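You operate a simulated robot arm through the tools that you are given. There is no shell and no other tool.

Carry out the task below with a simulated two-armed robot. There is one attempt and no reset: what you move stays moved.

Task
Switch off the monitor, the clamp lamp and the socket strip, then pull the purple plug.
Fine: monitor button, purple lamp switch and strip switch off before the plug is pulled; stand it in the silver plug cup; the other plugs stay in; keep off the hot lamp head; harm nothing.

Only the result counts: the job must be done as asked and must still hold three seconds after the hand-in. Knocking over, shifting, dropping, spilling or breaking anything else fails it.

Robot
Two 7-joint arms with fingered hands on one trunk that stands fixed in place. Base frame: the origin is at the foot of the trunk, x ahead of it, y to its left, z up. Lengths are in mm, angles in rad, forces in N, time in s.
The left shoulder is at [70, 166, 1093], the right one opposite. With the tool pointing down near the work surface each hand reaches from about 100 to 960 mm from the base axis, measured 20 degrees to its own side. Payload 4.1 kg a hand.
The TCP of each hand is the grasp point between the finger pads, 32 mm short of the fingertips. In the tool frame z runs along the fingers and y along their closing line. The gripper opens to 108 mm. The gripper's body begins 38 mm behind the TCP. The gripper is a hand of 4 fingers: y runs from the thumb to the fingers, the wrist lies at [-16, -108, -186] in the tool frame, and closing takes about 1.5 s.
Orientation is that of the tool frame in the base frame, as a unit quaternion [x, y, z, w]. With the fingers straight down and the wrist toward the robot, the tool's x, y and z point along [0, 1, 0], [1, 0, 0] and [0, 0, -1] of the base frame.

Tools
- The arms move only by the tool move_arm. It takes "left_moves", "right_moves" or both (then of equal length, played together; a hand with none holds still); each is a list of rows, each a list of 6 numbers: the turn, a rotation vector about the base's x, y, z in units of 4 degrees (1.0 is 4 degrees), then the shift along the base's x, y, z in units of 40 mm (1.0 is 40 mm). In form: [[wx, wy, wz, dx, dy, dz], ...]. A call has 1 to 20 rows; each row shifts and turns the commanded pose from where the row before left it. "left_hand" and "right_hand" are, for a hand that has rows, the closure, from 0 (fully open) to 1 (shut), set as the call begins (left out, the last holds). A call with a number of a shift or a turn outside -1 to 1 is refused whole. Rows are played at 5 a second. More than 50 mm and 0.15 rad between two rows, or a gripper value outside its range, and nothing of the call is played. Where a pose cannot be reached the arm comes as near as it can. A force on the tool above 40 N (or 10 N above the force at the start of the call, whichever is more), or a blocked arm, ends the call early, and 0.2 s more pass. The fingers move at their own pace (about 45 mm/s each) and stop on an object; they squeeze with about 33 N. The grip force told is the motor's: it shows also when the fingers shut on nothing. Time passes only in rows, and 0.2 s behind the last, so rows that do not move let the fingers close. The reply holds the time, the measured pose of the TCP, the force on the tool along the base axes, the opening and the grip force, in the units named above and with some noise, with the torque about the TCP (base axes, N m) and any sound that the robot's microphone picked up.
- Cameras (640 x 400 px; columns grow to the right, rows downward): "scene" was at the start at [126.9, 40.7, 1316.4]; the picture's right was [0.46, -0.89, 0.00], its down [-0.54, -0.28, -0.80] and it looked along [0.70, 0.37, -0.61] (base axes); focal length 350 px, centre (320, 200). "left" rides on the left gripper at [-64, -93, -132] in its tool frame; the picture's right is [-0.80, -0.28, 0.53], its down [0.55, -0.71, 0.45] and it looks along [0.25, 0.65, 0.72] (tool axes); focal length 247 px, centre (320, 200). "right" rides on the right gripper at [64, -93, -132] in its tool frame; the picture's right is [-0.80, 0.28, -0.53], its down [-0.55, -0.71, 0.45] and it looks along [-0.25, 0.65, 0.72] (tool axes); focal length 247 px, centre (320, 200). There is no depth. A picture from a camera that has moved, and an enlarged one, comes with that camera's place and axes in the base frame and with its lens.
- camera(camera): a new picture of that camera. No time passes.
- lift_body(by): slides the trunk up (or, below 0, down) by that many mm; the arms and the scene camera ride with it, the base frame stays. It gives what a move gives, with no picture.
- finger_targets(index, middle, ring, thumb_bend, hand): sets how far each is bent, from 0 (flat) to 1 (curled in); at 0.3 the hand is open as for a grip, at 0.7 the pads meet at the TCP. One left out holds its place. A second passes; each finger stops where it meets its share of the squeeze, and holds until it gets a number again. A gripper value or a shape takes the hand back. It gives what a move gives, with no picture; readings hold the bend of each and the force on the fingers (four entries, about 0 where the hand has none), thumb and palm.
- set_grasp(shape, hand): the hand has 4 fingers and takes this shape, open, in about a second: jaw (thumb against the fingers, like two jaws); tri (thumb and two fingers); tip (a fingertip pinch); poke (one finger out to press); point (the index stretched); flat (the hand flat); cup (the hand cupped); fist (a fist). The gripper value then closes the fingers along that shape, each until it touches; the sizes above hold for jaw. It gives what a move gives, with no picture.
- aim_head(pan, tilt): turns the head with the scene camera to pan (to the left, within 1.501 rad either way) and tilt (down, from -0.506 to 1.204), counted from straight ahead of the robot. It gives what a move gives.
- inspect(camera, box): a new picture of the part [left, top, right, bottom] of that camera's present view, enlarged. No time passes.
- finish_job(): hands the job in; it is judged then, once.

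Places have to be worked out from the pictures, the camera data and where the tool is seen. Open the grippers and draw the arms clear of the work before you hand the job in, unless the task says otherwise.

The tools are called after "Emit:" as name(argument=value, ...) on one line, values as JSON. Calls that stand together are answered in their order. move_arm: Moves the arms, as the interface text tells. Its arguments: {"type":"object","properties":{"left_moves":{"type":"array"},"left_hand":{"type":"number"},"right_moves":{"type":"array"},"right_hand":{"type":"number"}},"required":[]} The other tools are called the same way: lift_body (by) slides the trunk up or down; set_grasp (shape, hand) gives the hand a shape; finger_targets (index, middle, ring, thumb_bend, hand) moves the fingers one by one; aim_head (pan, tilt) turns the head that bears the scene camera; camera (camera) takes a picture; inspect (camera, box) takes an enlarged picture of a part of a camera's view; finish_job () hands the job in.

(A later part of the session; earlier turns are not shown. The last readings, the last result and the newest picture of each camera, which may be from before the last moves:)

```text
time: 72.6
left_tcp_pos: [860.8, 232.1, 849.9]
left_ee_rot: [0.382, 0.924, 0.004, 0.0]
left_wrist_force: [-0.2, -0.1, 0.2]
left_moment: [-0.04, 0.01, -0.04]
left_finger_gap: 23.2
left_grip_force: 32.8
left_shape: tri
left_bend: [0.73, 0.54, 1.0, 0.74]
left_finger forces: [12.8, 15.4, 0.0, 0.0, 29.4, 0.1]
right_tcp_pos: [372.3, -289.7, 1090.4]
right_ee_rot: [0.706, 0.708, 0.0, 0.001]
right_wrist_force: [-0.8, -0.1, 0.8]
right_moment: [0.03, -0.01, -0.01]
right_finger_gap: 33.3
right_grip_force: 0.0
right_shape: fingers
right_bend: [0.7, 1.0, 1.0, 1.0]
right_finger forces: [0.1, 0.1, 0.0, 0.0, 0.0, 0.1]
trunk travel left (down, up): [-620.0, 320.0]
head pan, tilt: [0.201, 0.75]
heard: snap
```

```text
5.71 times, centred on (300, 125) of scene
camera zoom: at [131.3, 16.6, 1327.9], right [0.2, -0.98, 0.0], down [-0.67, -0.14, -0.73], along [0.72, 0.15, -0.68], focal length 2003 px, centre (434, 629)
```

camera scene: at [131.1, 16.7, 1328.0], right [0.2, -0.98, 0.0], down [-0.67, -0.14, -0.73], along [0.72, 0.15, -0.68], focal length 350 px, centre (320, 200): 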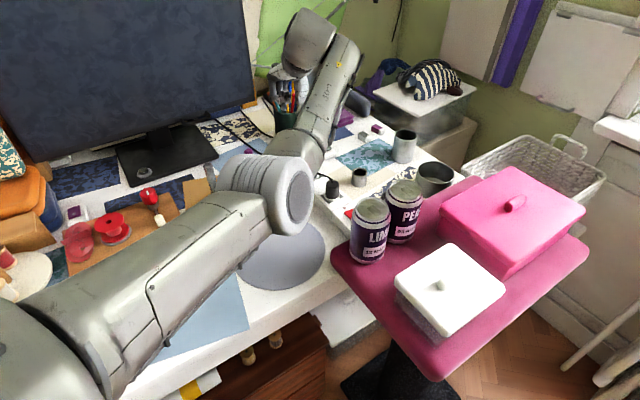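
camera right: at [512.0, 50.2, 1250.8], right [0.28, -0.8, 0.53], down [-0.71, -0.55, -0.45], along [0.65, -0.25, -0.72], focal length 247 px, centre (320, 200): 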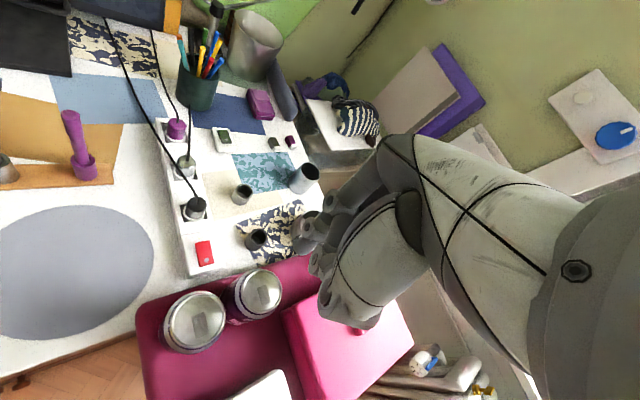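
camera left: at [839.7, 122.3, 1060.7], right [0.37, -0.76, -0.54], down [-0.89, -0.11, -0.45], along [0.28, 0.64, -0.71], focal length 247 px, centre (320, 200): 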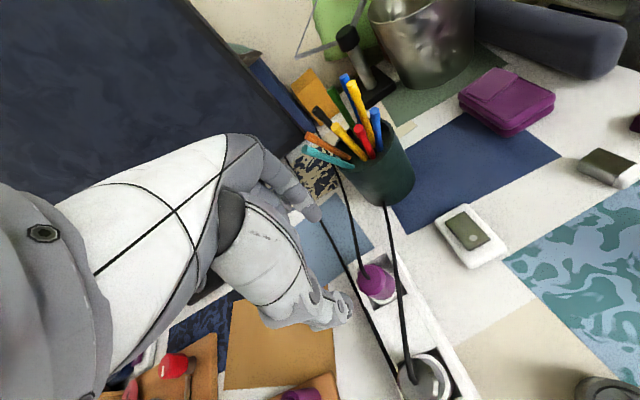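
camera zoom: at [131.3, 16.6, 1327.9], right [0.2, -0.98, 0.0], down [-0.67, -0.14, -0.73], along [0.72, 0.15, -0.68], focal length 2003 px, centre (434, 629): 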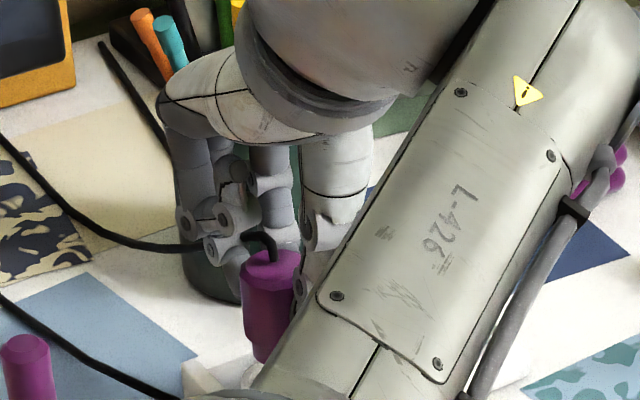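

A snap was heard and the plug is out of its socket, held firmly. I lift it further and look at its underside.

Emit:
move_arm(left_moves=[[0, 0, 0, 0, 0, 0.5], [0, 0, 0, 0, 0, 0.7], [0, 0, 0, 0, 0, 0.8]])

Emit:
inspect(camera="scene", box=[260, 70, 340, 140])

Emit:
camera(camera="scene")

Emit:
inspect(camera="left", box=[250, 120, 450, 400])

```text
time: 73.4
left_tcp_pos: [859.2, 232.7, 929.1]
left_ee_rot: [0.382, 0.924, 0.002, 0.0]
left_wrist_force: [0.4, 0.0, 0.1]
left_moment: [0.03, -0.02, -0.01]
left_finger_gap: 23.4
left_grip_force: 32.7
left_shape: tri
left_bend: [0.73, 0.54, 1.0, 0.74]
left_finger forces: [13.0, 15.8, 0.0, 0.1, 29.5, 0.1]
right_tcp_pos: [371.6, -289.6, 1090.3]
right_ee_rot: [0.707, 0.707, -0.001, 0.0]
right_wrist_force: [0.0, 0.2, -0.1]
right_moment: [0.02, 0.03, 0.01]
right_finger_gap: 33.5
right_grip_force: 0.0
right_shape: fingers
right_bend: [0.7, 1.0, 1.0, 1.0]
right_finger forces: [0.0, 0.0, 0.0, 0.1, 0.1, 0.0]
trunk travel left (down, up): [-620.0, 320.0]
head pan, tilt: [0.201, 0.75]
```

```text
5.71 times, centred on (300, 105) of scene
camera zoom: at [130.7, 16.5, 1327.9], right [0.2, -0.98, 0.0], down [-0.67, -0.14, -0.73], along [0.72, 0.15, -0.68], focal length 2003 px, centre (434, 743)
```

zoom: 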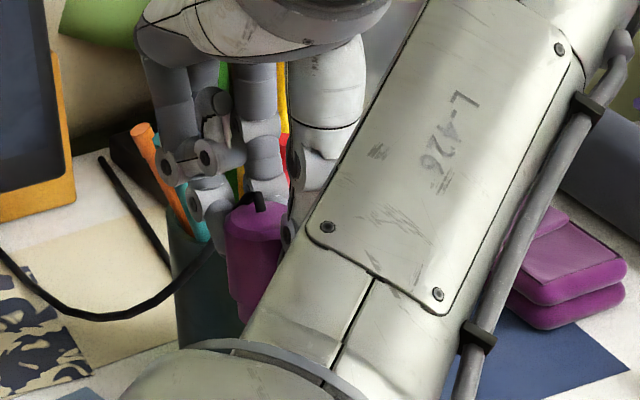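

```text
taken
camera scene: at [130.7, 16.5, 1327.9], right [0.2, -0.98, 0.0], down [-0.67, -0.14, -0.73], along [0.72, 0.15, -0.68], focal length 350 px, centre (320, 200)
```

scene: 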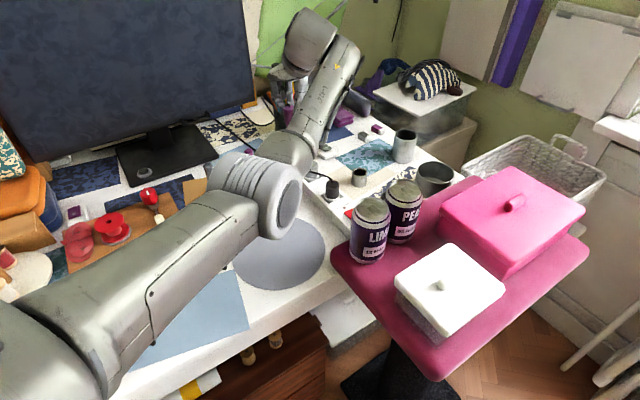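

```text
1.43 times, centred on (350, 260) of left
camera zoom: at [840.1, 120.8, 1060.8], right [0.37, -0.76, -0.54], down [-0.89, -0.11, -0.45], along [0.28, 0.64, -0.71], focal length 353 px, centre (277, 114)
```

zoom: 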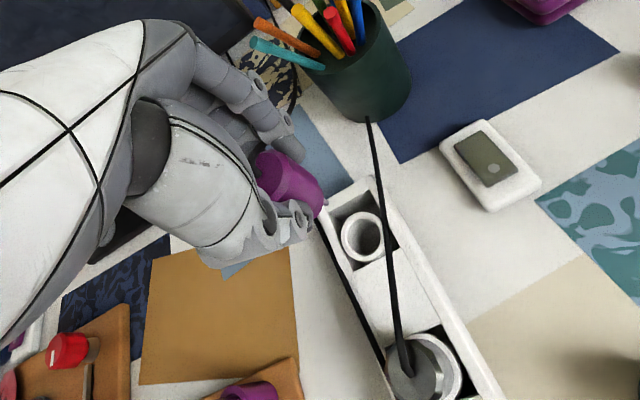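

The plug is out and the empty socket ring has the same bore as the small silver cup, so that is the plug cup; its rim centre is near (831, 57, 780). I carry the plug over at a safe height, turning the wrist a little for clearance over the cans.

Emit:
move_arm(left_moves=[[0, 0, -0.94, -0.08, -0.55, 0.1], [0, 0, -0.94, -0.08, -0.55, 0.1], [0, 0, -0.94, -0.08, -0.55, 0.1], [0, 0, -0.94, -0.08, -0.55, 0.1], [0, 0, -0.94, -0.08, -0.55, 0.05], [0, 0, -0.94, -0.08, -0.5, 0.05]])

Emit:
camera(camera="scene")

Emit:
camera(camera="left")

```text
time: 74.8
left_tcp_pos: [840.8, 100.5, 949.1]
left_ee_rot: [0.555, 0.832, 0.002, 0.001]
left_wrist_force: [-0.2, -0.1, 0.2]
left_moment: [0.03, 0.04, -0.02]
left_finger_gap: 23.0
left_grip_force: 33.0
left_shape: tri
left_bend: [0.73, 0.54, 1.0, 0.74]
left_finger forces: [13.0, 15.9, 0.1, 0.0, 29.3, 0.0]
right_tcp_pos: [372.5, -289.8, 1089.8]
right_ee_rot: [0.706, 0.708, 0.0, 0.0]
right_wrist_force: [0.3, -0.7, -0.2]
right_moment: [0.02, -0.02, -0.02]
right_finger_gap: 33.5
right_grip_force: 0.1
right_shape: fingers
right_bend: [0.7, 1.0, 1.0, 1.0]
right_finger forces: [0.1, 0.1, 0.0, 0.1, 0.0, 0.0]
trunk travel left (down, up): [-620.0, 320.0]
head pan, tilt: [0.201, 0.75]
```

```text
taken
camera scene: at [131.1, 16.2, 1327.9], right [0.2, -0.98, 0.0], down [-0.67, -0.14, -0.73], along [0.72, 0.15, -0.68], focal length 350 px, centre (320, 200)
```

scene: 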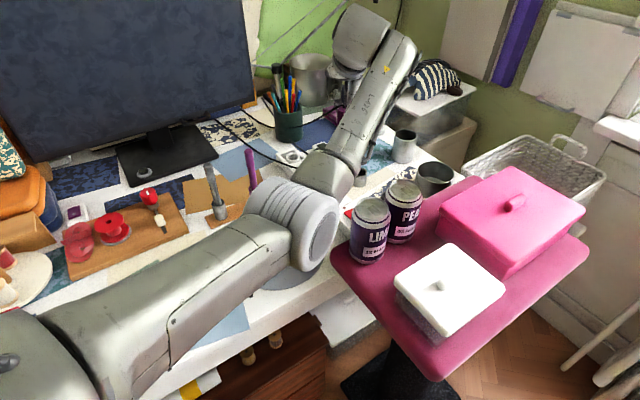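

```text
taken
camera left: at [779.0, 5.6, 1081.3], right [0.05, -0.84, -0.54], down [-0.86, 0.24, -0.45], along [0.51, 0.48, -0.71], focal length 247 px, centre (320, 200)
```

left: 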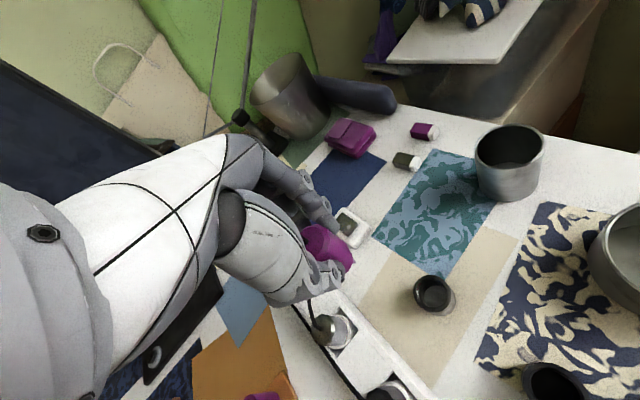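

The plug is held well; the cup shows clearly in the left view. I zoom in to fix its position and check the plug's lower end.

Emit:
inspect(camera="left", box=[390, 250, 480, 340])

Emit:
inspect(camera="left", box=[270, 180, 390, 300])

Emit:
inspect(camera="scene", box=[300, 60, 420, 200])

```text
4.44 times, centred on (435, 295) of left
camera zoom: at [779.0, 5.6, 1081.3], right [0.05, -0.84, -0.54], down [-0.86, 0.24, -0.45], along [0.51, 0.48, -0.71], focal length 1098 px, centre (-191, -222)
```

zoom: 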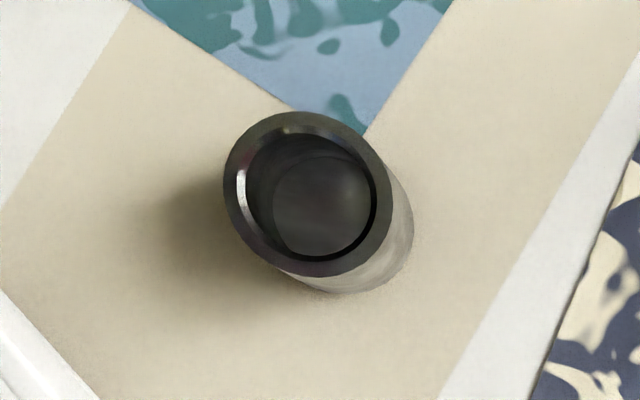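

```text
3.33 times, centred on (330, 240) of left
camera zoom: at [779.0, 5.6, 1081.3], right [0.05, -0.84, -0.54], down [-0.86, 0.24, -0.45], along [0.51, 0.48, -0.71], focal length 823 px, centre (287, 67)
```

zoom: 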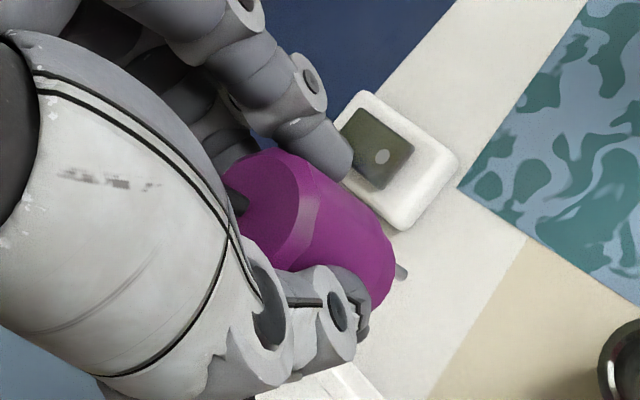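

```text
2.86 times, centred on (360, 130) of scene
camera zoom: at [131.1, 16.2, 1327.9], right [0.2, -0.98, 0.0], down [-0.67, -0.14, -0.73], along [0.72, 0.15, -0.68], focal length 1001 px, centre (206, 400)
```

zoom: 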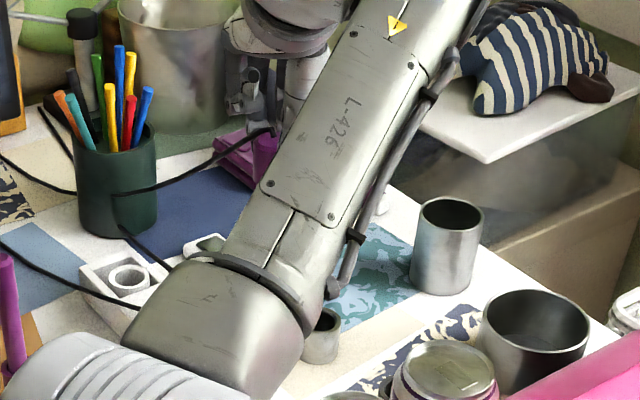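

The cup rim centre is about (832, 55.5), and the plug (with a small metal pin below its body) hangs at tool (4, 0.5). I move above the cup and lower to about 40 mm over it.

Emit:
move_arm(left_moves=[[0, 0, 0, -0.06, -0.4, 0], [0, 0, 0, -0.06, -0.42, -0.2], [0, 0, 0, -0.06, -0.41, -0.4], [0, 0, 0, 0, 0, -0.6], [0, 0, 0, 0, 0, -0.5]])

Emit:
inspect(camera="left", box=[250, 150, 430, 330])

Emit:
camera(camera="scene")

```text
time: 76.0
left_tcp_pos: [832.2, 52.2, 881.3]
left_ee_rot: [0.555, 0.832, 0.002, 0.001]
left_wrist_force: [-0.2, 0.1, -0.1]
left_moment: [-0.04, -0.03, -0.02]
left_finger_gap: 23.2
left_grip_force: 33.2
left_shape: tri
left_bend: [0.73, 0.54, 1.0, 0.74]
left_finger forces: [13.0, 16.0, 0.0, 0.1, 29.3, 0.0]
right_tcp_pos: [373.5, -289.0, 1090.2]
right_ee_rot: [0.707, 0.707, 0.001, 0.0]
right_wrist_force: [-0.1, 0.4, 0.0]
right_moment: [0.03, -0.01, -0.03]
right_finger_gap: 33.6
right_grip_force: 0.1
right_shape: fingers
right_bend: [0.7, 1.0, 1.0, 1.0]
right_finger forces: [0.1, 0.0, 0.0, 0.1, 0.0, 0.0]
trunk travel left (down, up): [-620.0, 320.0]
head pan, tilt: [0.201, 0.75]
```

```text
2.22 times, centred on (340, 240) of left
camera zoom: at [770.9, -43.1, 1012.4], right [0.05, -0.84, -0.54], down [-0.86, 0.24, -0.45], along [0.51, 0.48, -0.71], focal length 549 px, centre (276, 111)
```

zoom: 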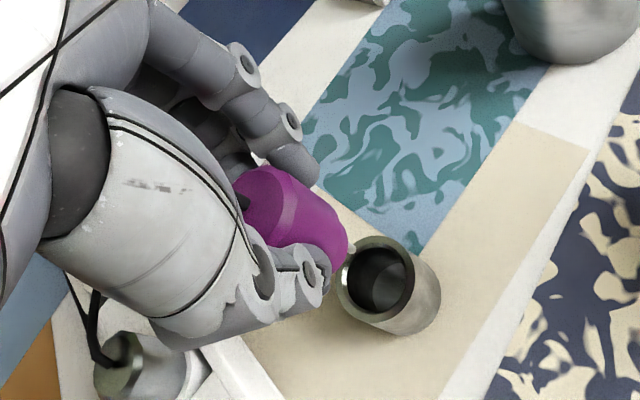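

```text
taken
camera scene: at [131.6, 16.5, 1327.9], right [0.2, -0.98, 0.0], down [-0.67, -0.14, -0.73], along [0.72, 0.15, -0.68], focal length 350 px, centre (320, 200)
```

scene: 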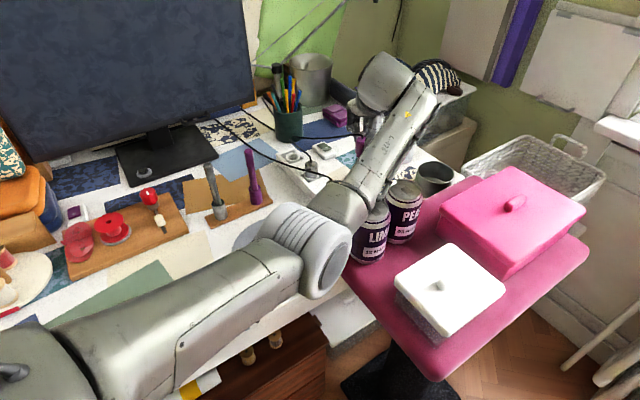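

The forearm would come close to the LIME can's top if I lowered from here. I raise the trunk 110 mm so the elbow and forearm stay higher, then lower the hand again.

Emit:
lift_body(by=110)

Emit:
move_arm(left_moves=[[0, 0, 0, 0, 0, -0.8], [0, 0, 0, 0, 0, -0.9], [0, 0, 0, 0, 0, -0.8]])

Emit:
camera(camera="scene")

Emit:
inspect(camera="left", box=[250, 150, 430, 330])

```text
time: 77.4
left_tcp_pos: [832.2, 52.1, 990.8]
left_ee_rot: [0.555, 0.832, 0.003, 0.001]
left_wrist_force: [-0.3, 0.3, 0.4]
left_moment: [-0.02, 0.01, 0.01]
left_finger_gap: 23.0
left_grip_force: 33.1
left_shape: tri
left_bend: [0.73, 0.54, 1.0, 0.74]
left_finger forces: [13.0, 16.0, 0.1, 0.0, 29.4, 0.0]
right_tcp_pos: [372.6, -289.9, 1200.0]
right_ee_rot: [0.706, 0.708, 0.0, 0.0]
right_wrist_force: [0.5, -0.1, 0.3]
right_moment: [0.01, 0.02, -0.02]
right_finger_gap: 33.3
right_grip_force: 0.0
right_shape: fingers
right_bend: [0.7, 1.0, 1.0, 1.0]
right_finger forces: [0.1, 0.0, 0.0, 0.1, 0.0, 0.0]
trunk travel left (down, up): [-730.0, 210.0]
head pan, tilt: [0.201, 0.75]
```

```text
time: 78.2
left_tcp_pos: [831.7, 52.3, 891.8]
left_ee_rot: [0.557, 0.831, 0.003, 0.001]
left_wrist_force: [0.2, 0.1, -0.6]
left_moment: [-0.02, 0.0, 0.03]
left_finger_gap: 23.1
left_grip_force: 33.2
left_shape: tri
left_bend: [0.73, 0.54, 1.0, 0.75]
left_finger forces: [13.2, 16.6, 0.0, 0.0, 29.4, 0.0]
right_tcp_pos: [373.0, -289.4, 1200.4]
right_ee_rot: [0.707, 0.708, -0.001, 0.001]
right_wrist_force: [0.1, 0.1, 0.1]
right_moment: [0.0, 0.01, 0.0]
right_finger_gap: 33.4
right_grip_force: 0.2
right_shape: fingers
right_bend: [0.7, 1.0, 1.0, 1.0]
right_finger forces: [0.0, 0.0, 0.0, 0.0, 0.1, 0.1]
trunk travel left (down, up): [-730.0, 210.0]
head pan, tilt: [0.201, 0.75]
```

```text
taken
camera scene: at [131.7, 16.7, 1437.9], right [0.2, -0.98, 0.0], down [-0.67, -0.14, -0.73], along [0.72, 0.15, -0.68], focal length 350 px, centre (320, 200)
```

scene: 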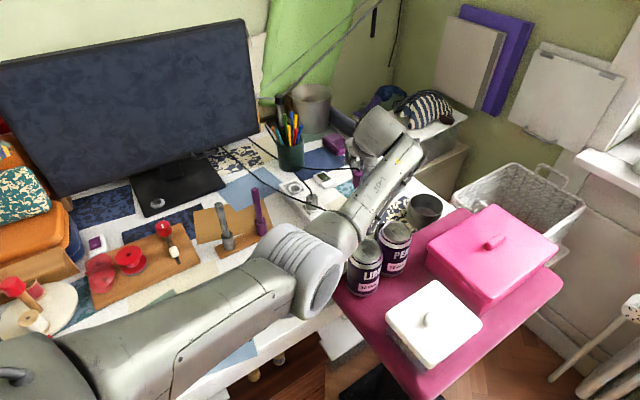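

```text
2.22 times, centred on (340, 240) of left
camera zoom: at [769.9, -42.8, 1023.1], right [0.05, -0.84, -0.54], down [-0.86, 0.24, -0.45], along [0.51, 0.48, -0.71], focal length 549 px, centre (276, 111)
```

zoom: 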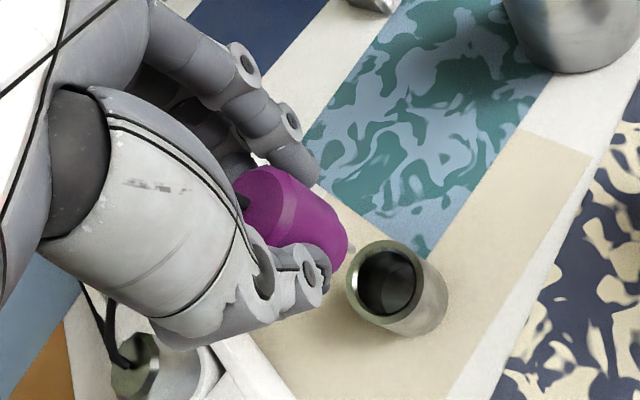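

Elbow and forearm are now well above the cans. I zoom in to check the alignment of plug and cup.

Emit:
inspect(camera="left", box=[310, 210, 410, 310])

Emit:
inspect(camera="scene", box=[330, 140, 420, 230])

```text
4.00 times, centred on (360, 260) of left
camera zoom: at [769.9, -42.8, 1023.1], right [0.05, -0.84, -0.54], down [-0.86, 0.24, -0.45], along [0.51, 0.48, -0.71], focal length 988 px, centre (160, -40)
```

zoom: 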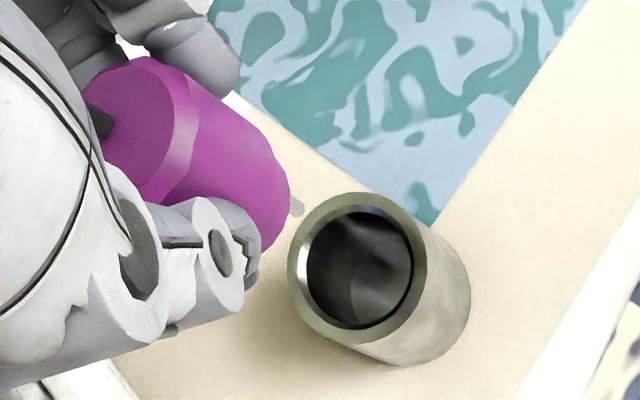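

```text
4.44 times, centred on (375, 185) of scene
camera zoom: at [131.7, 16.7, 1437.9], right [0.2, -0.98, 0.0], down [-0.67, -0.14, -0.73], along [0.72, 0.15, -0.68], focal length 1558 px, centre (76, 267)
```

zoom: 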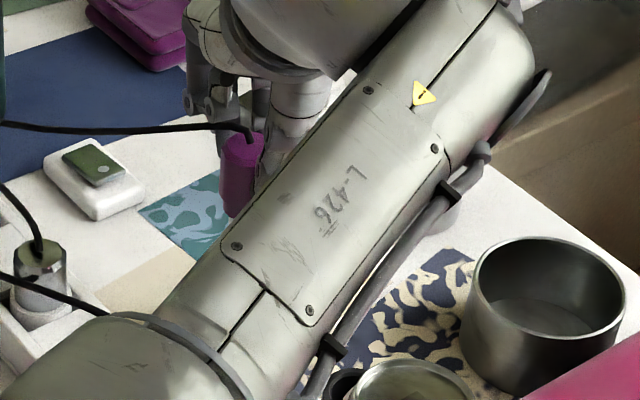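

The cup centre is within about 3 mm of the plug axis; I correct by (2, -1) mm and lower 38 mm, then look again.

Emit:
move_arm(left_moves=[[0, 0, 0, 0.05, -0.03, -0.3], [0, 0, 0, 0, 0, -0.35], [0, 0, 0, 0, 0, -0.3]])

Emit:
inspect(camera="left", box=[290, 190, 390, 290])

Emit:
inspect(camera="scene", box=[330, 140, 420, 230])

```text
time: 79.0
left_tcp_pos: [834.4, 51.9, 854.3]
left_ee_rot: [0.555, 0.832, 0.003, 0.001]
left_wrist_force: [-0.2, -0.2, -1.0]
left_moment: [-0.04, 0.02, 0.01]
left_finger_gap: 23.0
left_grip_force: 32.6
left_shape: tri
left_bend: [0.73, 0.54, 1.0, 0.75]
left_finger forces: [13.3, 16.8, 0.0, 0.0, 29.3, 0.0]
right_tcp_pos: [373.5, -289.1, 1200.7]
right_ee_rot: [0.707, 0.708, 0.001, 0.001]
right_wrist_force: [-0.1, -0.5, 0.5]
right_moment: [-0.01, 0.0, -0.01]
right_finger_gap: 33.4
right_grip_force: 0.0
right_shape: fingers
right_bend: [0.7, 1.0, 1.0, 1.0]
right_finger forces: [0.0, 0.0, 0.0, 0.0, 0.0, 0.0]
trunk travel left (down, up): [-730.0, 210.0]
head pan, tilt: [0.201, 0.75]
```

```text
4.00 times, centred on (340, 240) of left
camera zoom: at [773.5, -44.3, 985.2], right [0.05, -0.84, -0.54], down [-0.86, 0.24, -0.45], along [0.51, 0.48, -0.71], focal length 988 px, centre (240, 40)
```

zoom: 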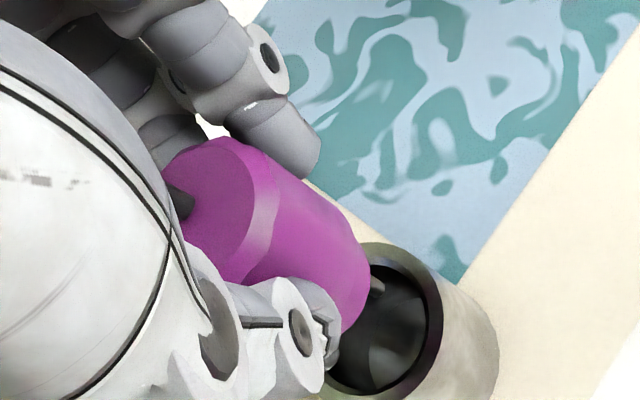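

```text
4.44 times, centred on (375, 185) of scene
camera zoom: at [131.5, 16.5, 1437.9], right [0.2, -0.98, 0.0], down [-0.67, -0.14, -0.73], along [0.72, 0.15, -0.68], focal length 1558 px, centre (76, 267)
```

zoom: 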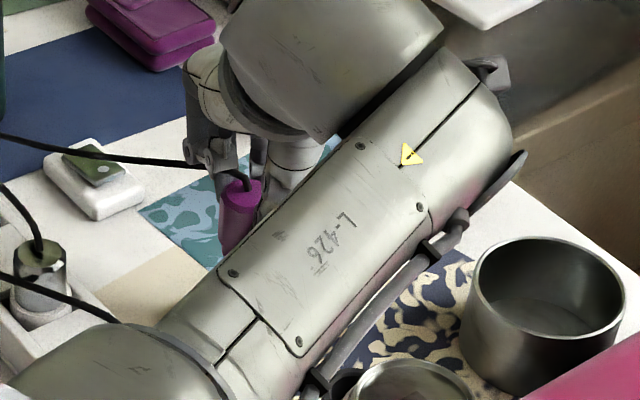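

Plug bottom and cup bore line up within about 1–2 mm. I lower further in small steps, watching the force.

Emit:
move_arm(left_moves=[[0, 0, 0, 0, 0, -0.1], [0, 0, 0, 0, 0, -0.1], [0, 0, 0, 0, 0, -0.1]])

Emit:
inspect(camera="left", box=[290, 190, 390, 290])

```text
time: 79.8
left_tcp_pos: [835.7, 50.7, 841.2]
left_ee_rot: [0.556, 0.831, 0.003, 0.002]
left_wrist_force: [-1.0, -0.1, -0.9]
left_moment: [0.0, 0.03, 0.0]
left_finger_gap: 23.1
left_grip_force: 33.3
left_shape: tri
left_bend: [0.73, 0.54, 1.0, 0.75]
left_finger forces: [13.4, 16.8, 0.0, 0.0, 29.3, 0.0]
right_tcp_pos: [373.3, -288.9, 1200.9]
right_ee_rot: [0.706, 0.708, 0.0, 0.0]
right_wrist_force: [0.5, 0.4, 0.5]
right_moment: [0.0, -0.02, 0.03]
right_finger_gap: 33.1
right_grip_force: 0.1
right_shape: fingers
right_bend: [0.7, 1.0, 1.0, 1.0]
right_finger forces: [0.1, 0.1, 0.1, 0.0, 0.1, 0.0]
trunk travel left (down, up): [-730.0, 210.0]
head pan, tilt: [0.201, 0.75]
```

```text
4.00 times, centred on (340, 240) of left
camera zoom: at [773.3, -44.8, 973.4], right [0.05, -0.84, -0.53], down [-0.86, 0.24, -0.45], along [0.51, 0.48, -0.71], focal length 988 px, centre (240, 40)
```

zoom: 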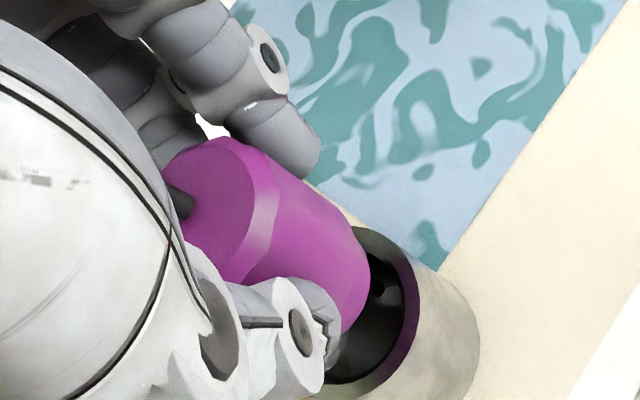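

The pin is inside the bore region and there is no contact force. I continue down in 3 mm steps.

Emit:
move_arm(left_moves=[[0, 0, 0, 0, 0, -0.075], [0, 0, 0, 0, 0, -0.075], [0, 0, 0, 0, 0, -0.075]])

Emit:
inspect(camera="left", box=[290, 190, 390, 290])

Emit:
inspect(camera="scene", box=[330, 140, 420, 230])

```text
time: 80.6
left_tcp_pos: [834.4, 50.9, 831.2]
left_ee_rot: [0.555, 0.832, 0.003, 0.001]
left_wrist_force: [0.0, 0.2, 0.0]
left_moment: [-0.02, 0.01, -0.02]
left_finger_gap: 22.9
left_grip_force: 32.8
left_shape: tri
left_bend: [0.73, 0.54, 1.0, 0.75]
left_finger forces: [13.5, 16.9, 0.1, 0.1, 29.3, 0.1]
right_tcp_pos: [373.4, -291.0, 1200.2]
right_ee_rot: [0.707, 0.708, -0.001, 0.0]
right_wrist_force: [-0.4, 0.1, -0.3]
right_moment: [0.03, 0.0, -0.01]
right_finger_gap: 33.5
right_grip_force: 0.1
right_shape: fingers
right_bend: [0.7, 1.0, 1.0, 1.0]
right_finger forces: [0.1, 0.1, 0.0, 0.0, 0.0, 0.0]
trunk travel left (down, up): [-730.0, 210.0]
head pan, tilt: [0.201, 0.75]
```

```text
4.00 times, centred on (340, 240) of left
camera zoom: at [772.9, -44.8, 964.1], right [0.05, -0.84, -0.54], down [-0.86, 0.24, -0.45], along [0.51, 0.48, -0.71], focal length 988 px, centre (240, 40)
```

zoom: 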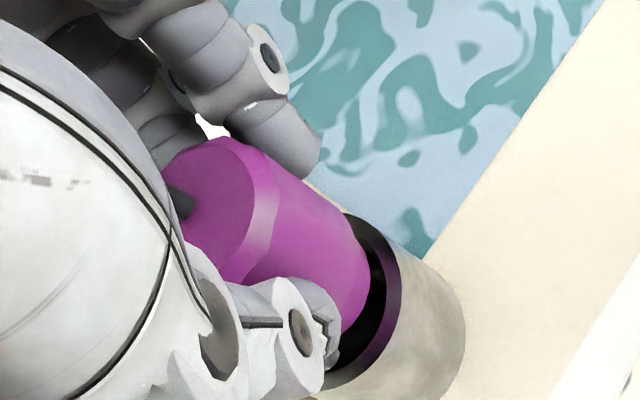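

```text
4.44 times, centred on (375, 185) of scene
camera zoom: at [131.4, 16.6, 1437.9], right [0.2, -0.98, 0.0], down [-0.67, -0.14, -0.73], along [0.72, 0.15, -0.68], focal length 1558 px, centre (76, 267)
```

zoom: 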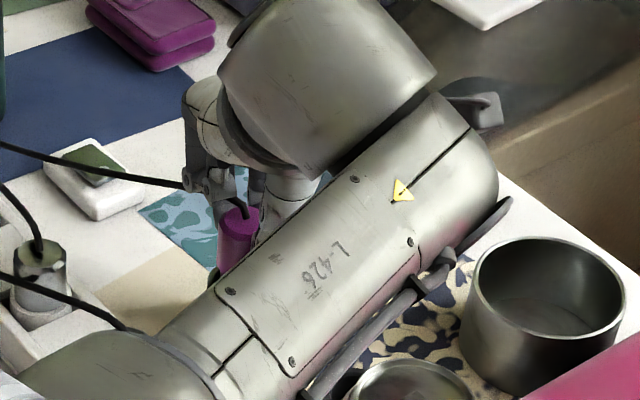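

Still no contact; the bore is perhaps 1–2 mm further out along the hand's closing line. I correct slightly and continue down.

Emit:
move_arm(left_moves=[[0, 0, 0, 0.02, 0.025, -0.05], [0, 0, 0, 0, 0, -0.06], [0, 0, 0, 0, 0, -0.06]])

Emit:
inspect(camera="left", box=[290, 190, 390, 290])

```text
time: 81.4
left_tcp_pos: [834.4, 51.9, 826.6]
left_ee_rot: [0.555, 0.832, 0.004, 0.001]
left_wrist_force: [-3.4, -1.0, 7.0]
left_moment: [0.04, 0.02, 0.06]
left_finger_gap: 23.4
left_grip_force: 32.7
left_shape: tri
left_bend: [0.73, 0.54, 1.0, 0.75]
left_finger forces: [13.2, 16.9, 0.0, 0.1, 31.9, 0.0]
right_tcp_pos: [371.6, -290.0, 1199.5]
right_ee_rot: [0.707, 0.707, 0.0, 0.0]
right_wrist_force: [0.1, -0.5, 0.5]
right_moment: [0.0, 0.01, 0.02]
right_finger_gap: 33.6
right_grip_force: 0.0
right_shape: fingers
right_bend: [0.7, 1.0, 1.0, 1.0]
right_finger forces: [0.1, 0.0, 0.0, 0.1, 0.0, 0.1]
trunk travel left (down, up): [-730.0, 210.0]
head pan, tilt: [0.201, 0.75]
```

```text
4.00 times, centred on (340, 240) of left
camera zoom: at [772.6, -43.6, 958.8], right [0.05, -0.84, -0.54], down [-0.86, 0.24, -0.45], along [0.51, 0.48, -0.71], focal length 988 px, centre (240, 40)
```

zoom: 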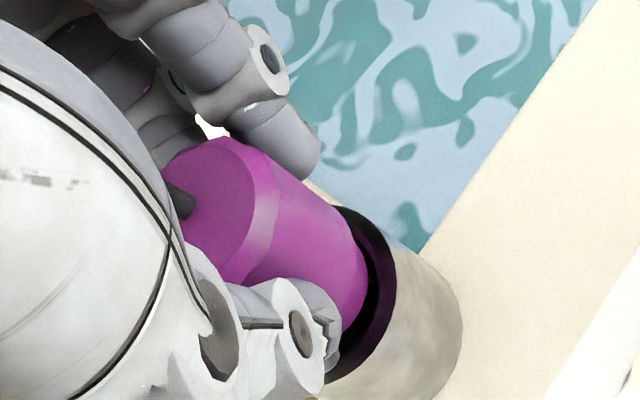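

Light contact (7 N up, 3 N toward -x): the plug touches the rim on its far side. I back up a little, shift about 2 mm toward -x/-y and look again.

Emit:
move_arm(left_moves=[[0, 0, 0, 0, 0, 0.1], [0, 0, 0, -0.05, -0.045, 0]])

Emit:
inspect(camera="left", box=[310, 210, 380, 280])

Emit:
inspect(camera="scene", box=[360, 160, 410, 210])

```text
time: 82.0
left_tcp_pos: [833.7, 49.1, 828.3]
left_ee_rot: [0.555, 0.832, 0.003, 0.0]
left_wrist_force: [0.0, -0.7, -0.4]
left_moment: [-0.01, -0.03, 0.0]
left_finger_gap: 23.5
left_grip_force: 32.7
left_shape: tri
left_bend: [0.73, 0.54, 1.0, 0.75]
left_finger forces: [13.9, 17.2, 0.1, 0.0, 29.8, 0.0]
right_tcp_pos: [372.1, -289.3, 1199.2]
right_ee_rot: [0.707, 0.708, 0.0, 0.0]
right_wrist_force: [0.3, 0.2, 0.1]
right_moment: [0.0, -0.01, 0.01]
right_finger_gap: 33.7
right_grip_force: 0.1
right_shape: fingers
right_bend: [0.7, 1.0, 1.0, 1.0]
right_finger forces: [0.0, 0.0, 0.1, 0.0, 0.0, 0.0]
trunk travel left (down, up): [-730.0, 210.0]
head pan, tilt: [0.201, 0.75]
```

```text
5.71 times, centred on (345, 245) of left
camera zoom: at [771.6, -45.2, 960.7], right [0.05, -0.84, -0.54], down [-0.86, 0.24, -0.45], along [0.51, 0.48, -0.71], focal length 1411 px, centre (177, -57)
```

zoom: 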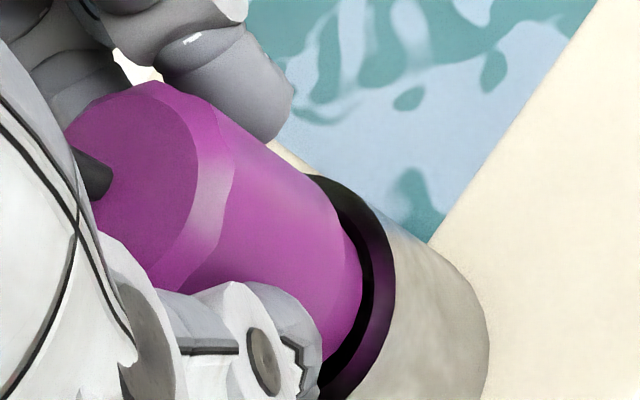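

```text
8.00 times, centred on (385, 185) of scene
camera zoom: at [131.0, 16.5, 1437.9], right [0.2, -0.98, 0.0], down [-0.67, -0.14, -0.73], along [0.72, 0.15, -0.68], focal length 2804 px, centre (-200, 320)
```

zoom: 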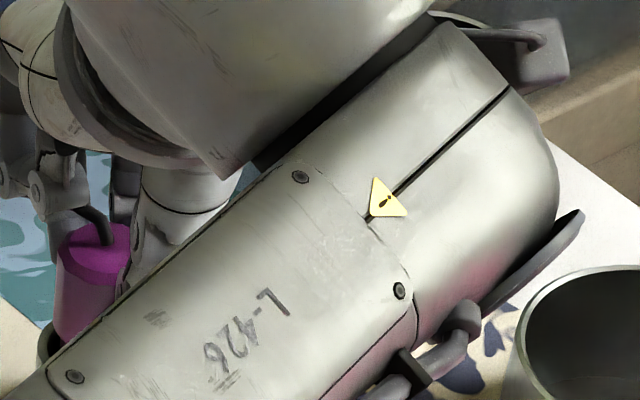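

I zoom tighter on the plug bottom and cup rim in both cameras to judge the sideways offset.

Emit:
inspect(camera="scene", box=[362, 184, 386, 214])

Emit:
inspect(camera="left", box=[335, 235, 375, 285])

```text
13.33 times, centred on (374, 199) of scene
camera zoom: at [131.0, 16.5, 1437.9], right [0.2, -0.98, 0.0], down [-0.67, -0.14, -0.73], along [0.72, 0.15, -0.68], focal length 4673 px, centre (-400, 213)
```

zoom: 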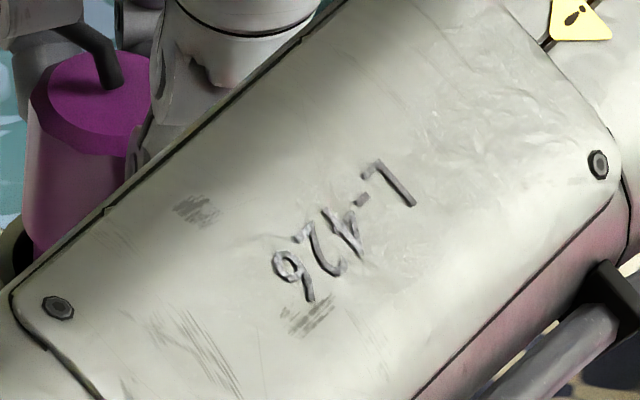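

```text
8.00 times, centred on (355, 260) of left
camera zoom: at [771.6, -45.2, 960.7], right [0.05, -0.84, -0.54], down [-0.86, 0.24, -0.45], along [0.51, 0.48, -0.71], focal length 1976 px, centre (40, -280)
```

zoom: 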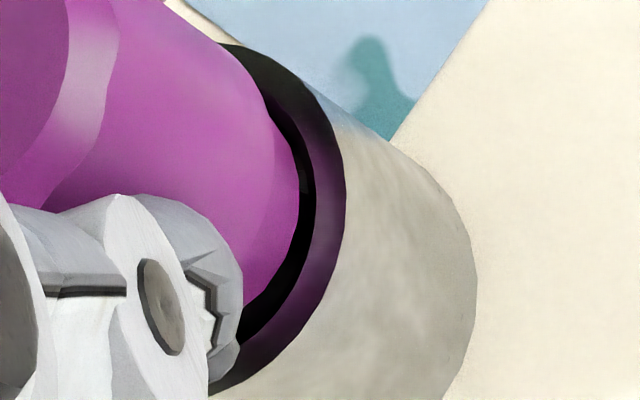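

Emit:
inspect(camera="scene", box=[350, 180, 380, 215])

```text
11.43 times, centred on (365, 198) of scene
camera zoom: at [131.0, 16.5, 1437.9], right [0.2, -0.98, 0.0], down [-0.67, -0.14, -0.73], along [0.72, 0.15, -0.68], focal length 4006 px, centre (-194, 229)
```

zoom: 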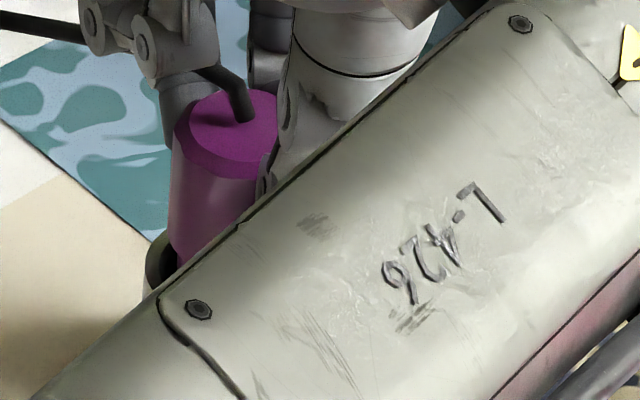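

Judging from both views the plug should go about 1.3 mm toward -x and 0.4 mm toward +y. I correct and lower in 1.5 mm steps.

Emit:
move_arm(left_moves=[[0, 0, 0, -0.033, 0.012, 0], [0, 0, 0, 0, 0, -0.04], [0, 0, 0, 0, 0, -0.04]])

Emit:
inspect(camera="left", box=[325, 225, 375, 285])

```text
time: 82.8
left_tcp_pos: [832.8, 49.9, 827.6]
left_ee_rot: [0.555, 0.832, 0.004, 0.001]
left_wrist_force: [0.4, 0.3, -0.9]
left_moment: [0.02, -0.02, 0.02]
left_finger_gap: 23.0
left_grip_force: 34.0
left_shape: tri
left_bend: [0.73, 0.54, 1.0, 0.75]
left_finger forces: [14.0, 17.3, 0.0, 0.0, 29.9, 0.0]
right_tcp_pos: [373.9, -289.9, 1200.7]
right_ee_rot: [0.707, 0.708, 0.0, 0.0]
right_wrist_force: [0.4, -0.3, -0.3]
right_moment: [0.0, 0.03, -0.01]
right_finger_gap: 33.4
right_grip_force: 0.0
right_shape: fingers
right_bend: [0.7, 1.0, 1.0, 1.0]
right_finger forces: [0.0, 0.0, 0.0, 0.0, 0.0, 0.1]
trunk travel left (down, up): [-730.0, 210.0]
head pan, tilt: [0.201, 0.75]
```

```text
6.67 times, centred on (350, 255) of left
camera zoom: at [770.6, -45.2, 958.2], right [0.05, -0.84, -0.54], down [-0.86, 0.24, -0.45], along [0.51, 0.48, -0.71], focal length 1646 px, centre (120, -167)
```

zoom: 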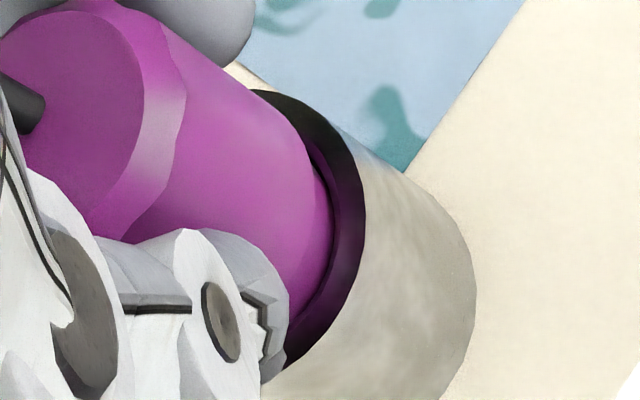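

No force yet. Two more small steps down.

Emit:
move_arm(left_moves=[[0, 0, 0, 0, 0, -0.04], [0, 0, 0, 0, 0, -0.04]])

Emit:
inspect(camera="left", box=[325, 225, 375, 285])

Emit:
inspect(camera="scene", box=[350, 180, 380, 215])

```text
time: 83.4
left_tcp_pos: [833.0, 50.7, 822.4]
left_ee_rot: [0.556, 0.831, 0.003, 0.001]
left_wrist_force: [-0.2, 0.4, 0.4]
left_moment: [-0.05, -0.03, 0.0]
left_finger_gap: 23.3
left_grip_force: 33.5
left_shape: tri
left_bend: [0.73, 0.54, 1.0, 0.75]
left_finger forces: [13.8, 17.3, 0.0, 0.0, 29.8, 0.0]
right_tcp_pos: [372.9, -289.1, 1199.8]
right_ee_rot: [0.707, 0.708, 0.0, 0.0]
right_wrist_force: [-0.4, -0.7, 0.0]
right_moment: [-0.01, -0.01, 0.01]
right_finger_gap: 33.4
right_grip_force: 0.0
right_shape: fingers
right_bend: [0.7, 1.0, 1.0, 1.0]
right_finger forces: [0.1, 0.1, 0.1, 0.0, 0.0, 0.1]
trunk travel left (down, up): [-730.0, 210.0]
head pan, tilt: [0.201, 0.75]
```

```text
6.67 times, centred on (350, 255) of left
camera zoom: at [770.2, -45.2, 954.2], right [0.05, -0.84, -0.54], down [-0.86, 0.24, -0.45], along [0.51, 0.48, -0.71], focal length 1646 px, centre (120, -167)
```

zoom: 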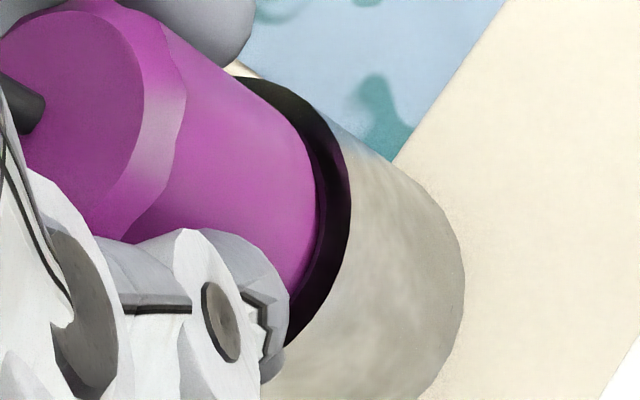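

```text
11.43 times, centred on (365, 198) of scene
camera zoom: at [131.4, 16.6, 1437.9], right [0.2, -0.98, 0.0], down [-0.67, -0.14, -0.73], along [0.72, 0.15, -0.68], focal length 4006 px, centre (-194, 229)
```

zoom: 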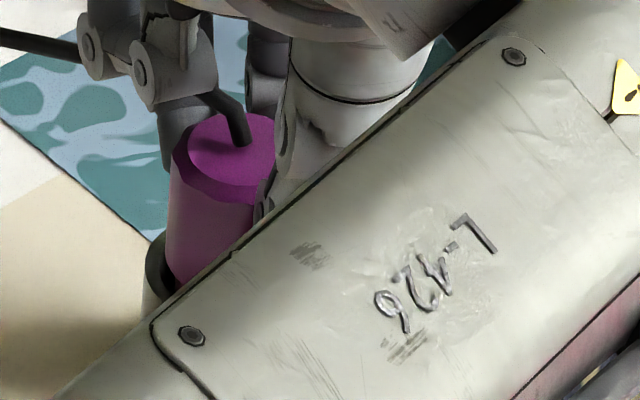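

The body has slipped into the bore without force. I go down 2–3 mm more, keeping the fingertips just above the rim.

Emit:
move_arm(left_moves=[[0, 0, 0, 0, 0, -0.035], [0, 0, 0, 0, 0, -0.035]])

Emit:
inspect(camera="left", box=[300, 190, 380, 290])

```text
time: 84.0
left_tcp_pos: [831.4, 50.0, 821.5]
left_ee_rot: [0.556, 0.831, 0.004, 0.001]
left_wrist_force: [-0.1, 0.0, 0.2]
left_moment: [-0.01, 0.0, 0.01]
left_finger_gap: 23.3
left_grip_force: 33.0
left_shape: tri
left_bend: [0.73, 0.54, 1.0, 0.75]
left_finger forces: [14.0, 17.2, 0.1, 0.0, 29.9, 0.0]
right_tcp_pos: [371.9, -290.1, 1199.6]
right_ee_rot: [0.707, 0.707, 0.0, 0.001]
right_wrist_force: [0.7, 0.1, -0.5]
right_moment: [0.02, 0.02, -0.01]
right_finger_gap: 33.5
right_grip_force: 0.0
right_shape: fingers
right_bend: [0.7, 1.0, 1.0, 1.0]
right_finger forces: [0.0, 0.1, 0.0, 0.1, 0.0, 0.0]
trunk travel left (down, up): [-730.0, 210.0]
head pan, tilt: [0.201, 0.75]
```

```text
4.00 times, centred on (340, 240) of left
camera zoom: at [770.1, -45.0, 951.6], right [0.05, -0.84, -0.54], down [-0.86, 0.24, -0.45], along [0.51, 0.48, -0.71], focal length 988 px, centre (240, 40)
```

zoom: 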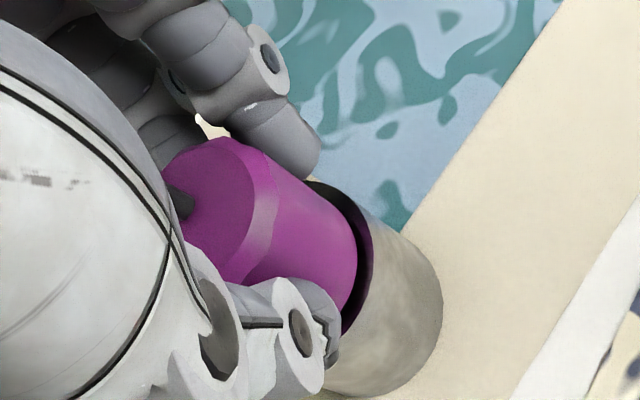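

Still free of force. I take two more small steps to seat it as deep as the fingers allow.

Emit:
move_arm(left_moves=[[0, 0, 0, 0, 0, -0.035], [0, 0, 0, 0, 0, -0.035]])

Emit:
inspect(camera="left", box=[300, 190, 380, 290])

```text
time: 84.6
left_tcp_pos: [831.8, 50.6, 817.8]
left_ee_rot: [0.555, 0.832, 0.003, 0.0]
left_wrist_force: [-0.4, 0.5, 0.2]
left_moment: [0.0, -0.03, -0.01]
left_finger_gap: 23.0
left_grip_force: 32.8
left_shape: tri
left_bend: [0.73, 0.54, 1.0, 0.75]
left_finger forces: [14.0, 17.3, 0.0, 0.0, 29.9, 0.0]
right_tcp_pos: [373.2, -289.1, 1200.2]
right_ee_rot: [0.707, 0.707, 0.0, 0.001]
right_wrist_force: [0.5, -0.4, -0.3]
right_moment: [-0.04, -0.01, -0.03]
right_finger_gap: 33.2
right_grip_force: 0.1
right_shape: fingers
right_bend: [0.7, 1.0, 1.0, 1.0]
right_finger forces: [0.0, 0.0, 0.0, 0.0, 0.0, 0.1]
trunk travel left (down, up): [-730.0, 210.0]
head pan, tilt: [0.201, 0.75]
```

```text
4.00 times, centred on (340, 240) of left
camera zoom: at [770.1, -45.1, 948.9], right [0.05, -0.84, -0.54], down [-0.86, 0.24, -0.45], along [0.51, 0.48, -0.71], focal length 988 px, centre (240, 40)
```

zoom: 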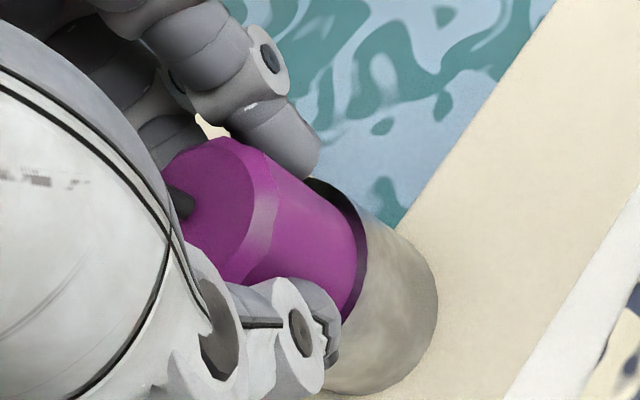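

No contact yet; the body keeps sliding into the bore. I continue gently until something touches.

Emit:
move_arm(left_moves=[[0, 0, 0, 0, 0, -0.035], [0, 0, 0, 0, 0, -0.035]])

Emit:
inspect(camera="left", box=[300, 190, 380, 290])

```text
time: 85.2
left_tcp_pos: [830.9, 51.0, 816.6]
left_ee_rot: [0.555, 0.832, 0.004, 0.002]
left_wrist_force: [0.8, -0.3, 8.0]
left_moment: [0.0, -0.02, -0.01]
left_finger_gap: 23.4
left_grip_force: 32.4
left_shape: tri
left_bend: [0.73, 0.54, 1.0, 0.75]
left_finger forces: [14.6, 18.0, 0.0, 0.0, 31.1, 0.0]
right_tcp_pos: [371.7, -289.3, 1200.7]
right_ee_rot: [0.707, 0.708, 0.0, -0.001]
right_wrist_force: [0.0, 0.3, -0.3]
right_moment: [-0.03, 0.02, 0.04]
right_finger_gap: 33.5
right_grip_force: 0.1
right_shape: fingers
right_bend: [0.7, 1.0, 1.0, 1.0]
right_finger forces: [0.0, 0.1, 0.1, 0.1, 0.0, 0.0]
trunk travel left (down, up): [-730.0, 210.0]
head pan, tilt: [0.201, 0.75]
```

```text
4.00 times, centred on (340, 240) of left
camera zoom: at [769.3, -45.2, 948.1], right [0.05, -0.84, -0.54], down [-0.86, 0.24, -0.45], along [0.51, 0.48, -0.71], focal length 988 px, centre (240, 40)
```

zoom: 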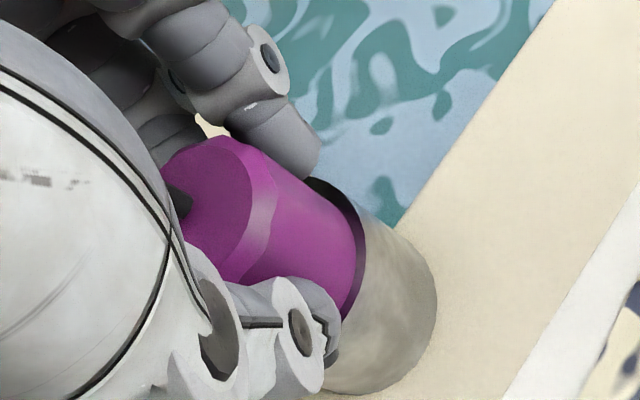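

A clean 8 N straight up: the plug stands on the cup's floor. I ease up under a millimetre and open the fingers gently.

Emit:
move_arm(left_moves=[[0, 0, 0, 0, 0, 0.02]])

Emit:
move_arm(left_moves=[[0, 0, 0, 0, 0, 0], [0, 0, 0, 0, 0, 0], [0, 0, 0, 0, 0, 0], [0, 0, 0, 0, 0, 0]], left_hand=0.45)

Emit:
inspect(camera="left", box=[270, 160, 390, 300])

Emit:
inspect(camera="scene", box=[340, 170, 390, 220])

```text
time: 85.6
left_tcp_pos: [831.4, 50.7, 816.4]
left_ee_rot: [0.555, 0.832, 0.003, 0.001]
left_wrist_force: [0.9, -0.1, 7.1]
left_moment: [-0.01, -0.03, -0.03]
left_finger_gap: 23.3
left_grip_force: 33.3
left_shape: tri
left_bend: [0.73, 0.54, 1.0, 0.75]
left_finger forces: [15.0, 17.7, 0.0, 0.1, 30.9, 0.0]
right_tcp_pos: [371.3, -290.0, 1200.2]
right_ee_rot: [0.706, 0.708, 0.0, 0.0]
right_wrist_force: [0.2, -0.4, 0.0]
right_moment: [0.0, -0.01, -0.01]
right_finger_gap: 33.6
right_grip_force: 0.0
right_shape: fingers
right_bend: [0.7, 1.0, 1.0, 1.0]
right_finger forces: [0.1, 0.0, 0.0, 0.1, 0.0, 0.0]
trunk travel left (down, up): [-730.0, 210.0]
head pan, tilt: [0.201, 0.75]
```

```text
time: 86.6
left_tcp_pos: [830.7, 50.5, 814.6]
left_ee_rot: [0.556, 0.831, 0.002, 0.001]
left_wrist_force: [0.6, 0.2, 1.8]
left_moment: [-0.02, -0.02, 0.02]
left_finger_gap: 59.0
left_grip_force: 0.0
left_shape: tri
left_bend: [0.74, 0.43, 0.99, 0.69]
left_finger forces: [0.0, 0.0, 0.0, 0.0, 0.0, 0.0]
right_tcp_pos: [372.9, -289.4, 1200.1]
right_ee_rot: [0.706, 0.708, 0.0, 0.001]
right_wrist_force: [-0.7, -0.4, -0.4]
right_moment: [0.04, 0.03, 0.0]
right_finger_gap: 33.2
right_grip_force: 0.0
right_shape: fingers
right_bend: [0.7, 1.0, 1.0, 1.0]
right_finger forces: [0.0, 0.0, 0.0, 0.0, 0.0, 0.0]
trunk travel left (down, up): [-730.0, 210.0]
head pan, tilt: [0.201, 0.75]
```

```text
2.86 times, centred on (330, 230) of left
camera zoom: at [770.3, -44.7, 946.9], right [0.05, -0.84, -0.54], down [-0.86, 0.24, -0.45], along [0.51, 0.48, -0.71], focal length 706 px, centre (291, 114)
```

zoom: 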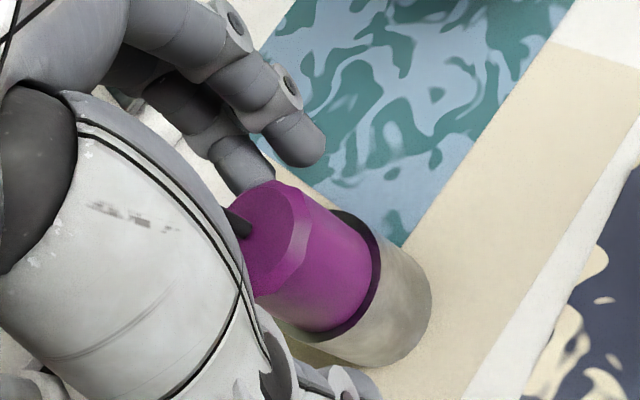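

```text
8.00 times, centred on (365, 195) of scene
camera zoom: at [131.6, 16.7, 1437.8], right [0.2, -0.98, 0.0], down [-0.67, -0.14, -0.73], along [0.72, 0.15, -0.68], focal length 2804 px, centre (-40, 240)
```

zoom: 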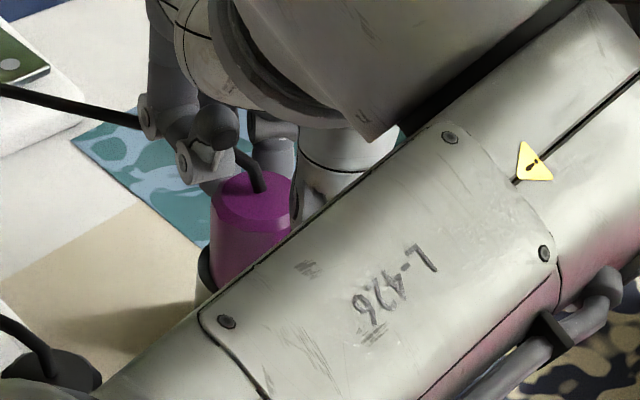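

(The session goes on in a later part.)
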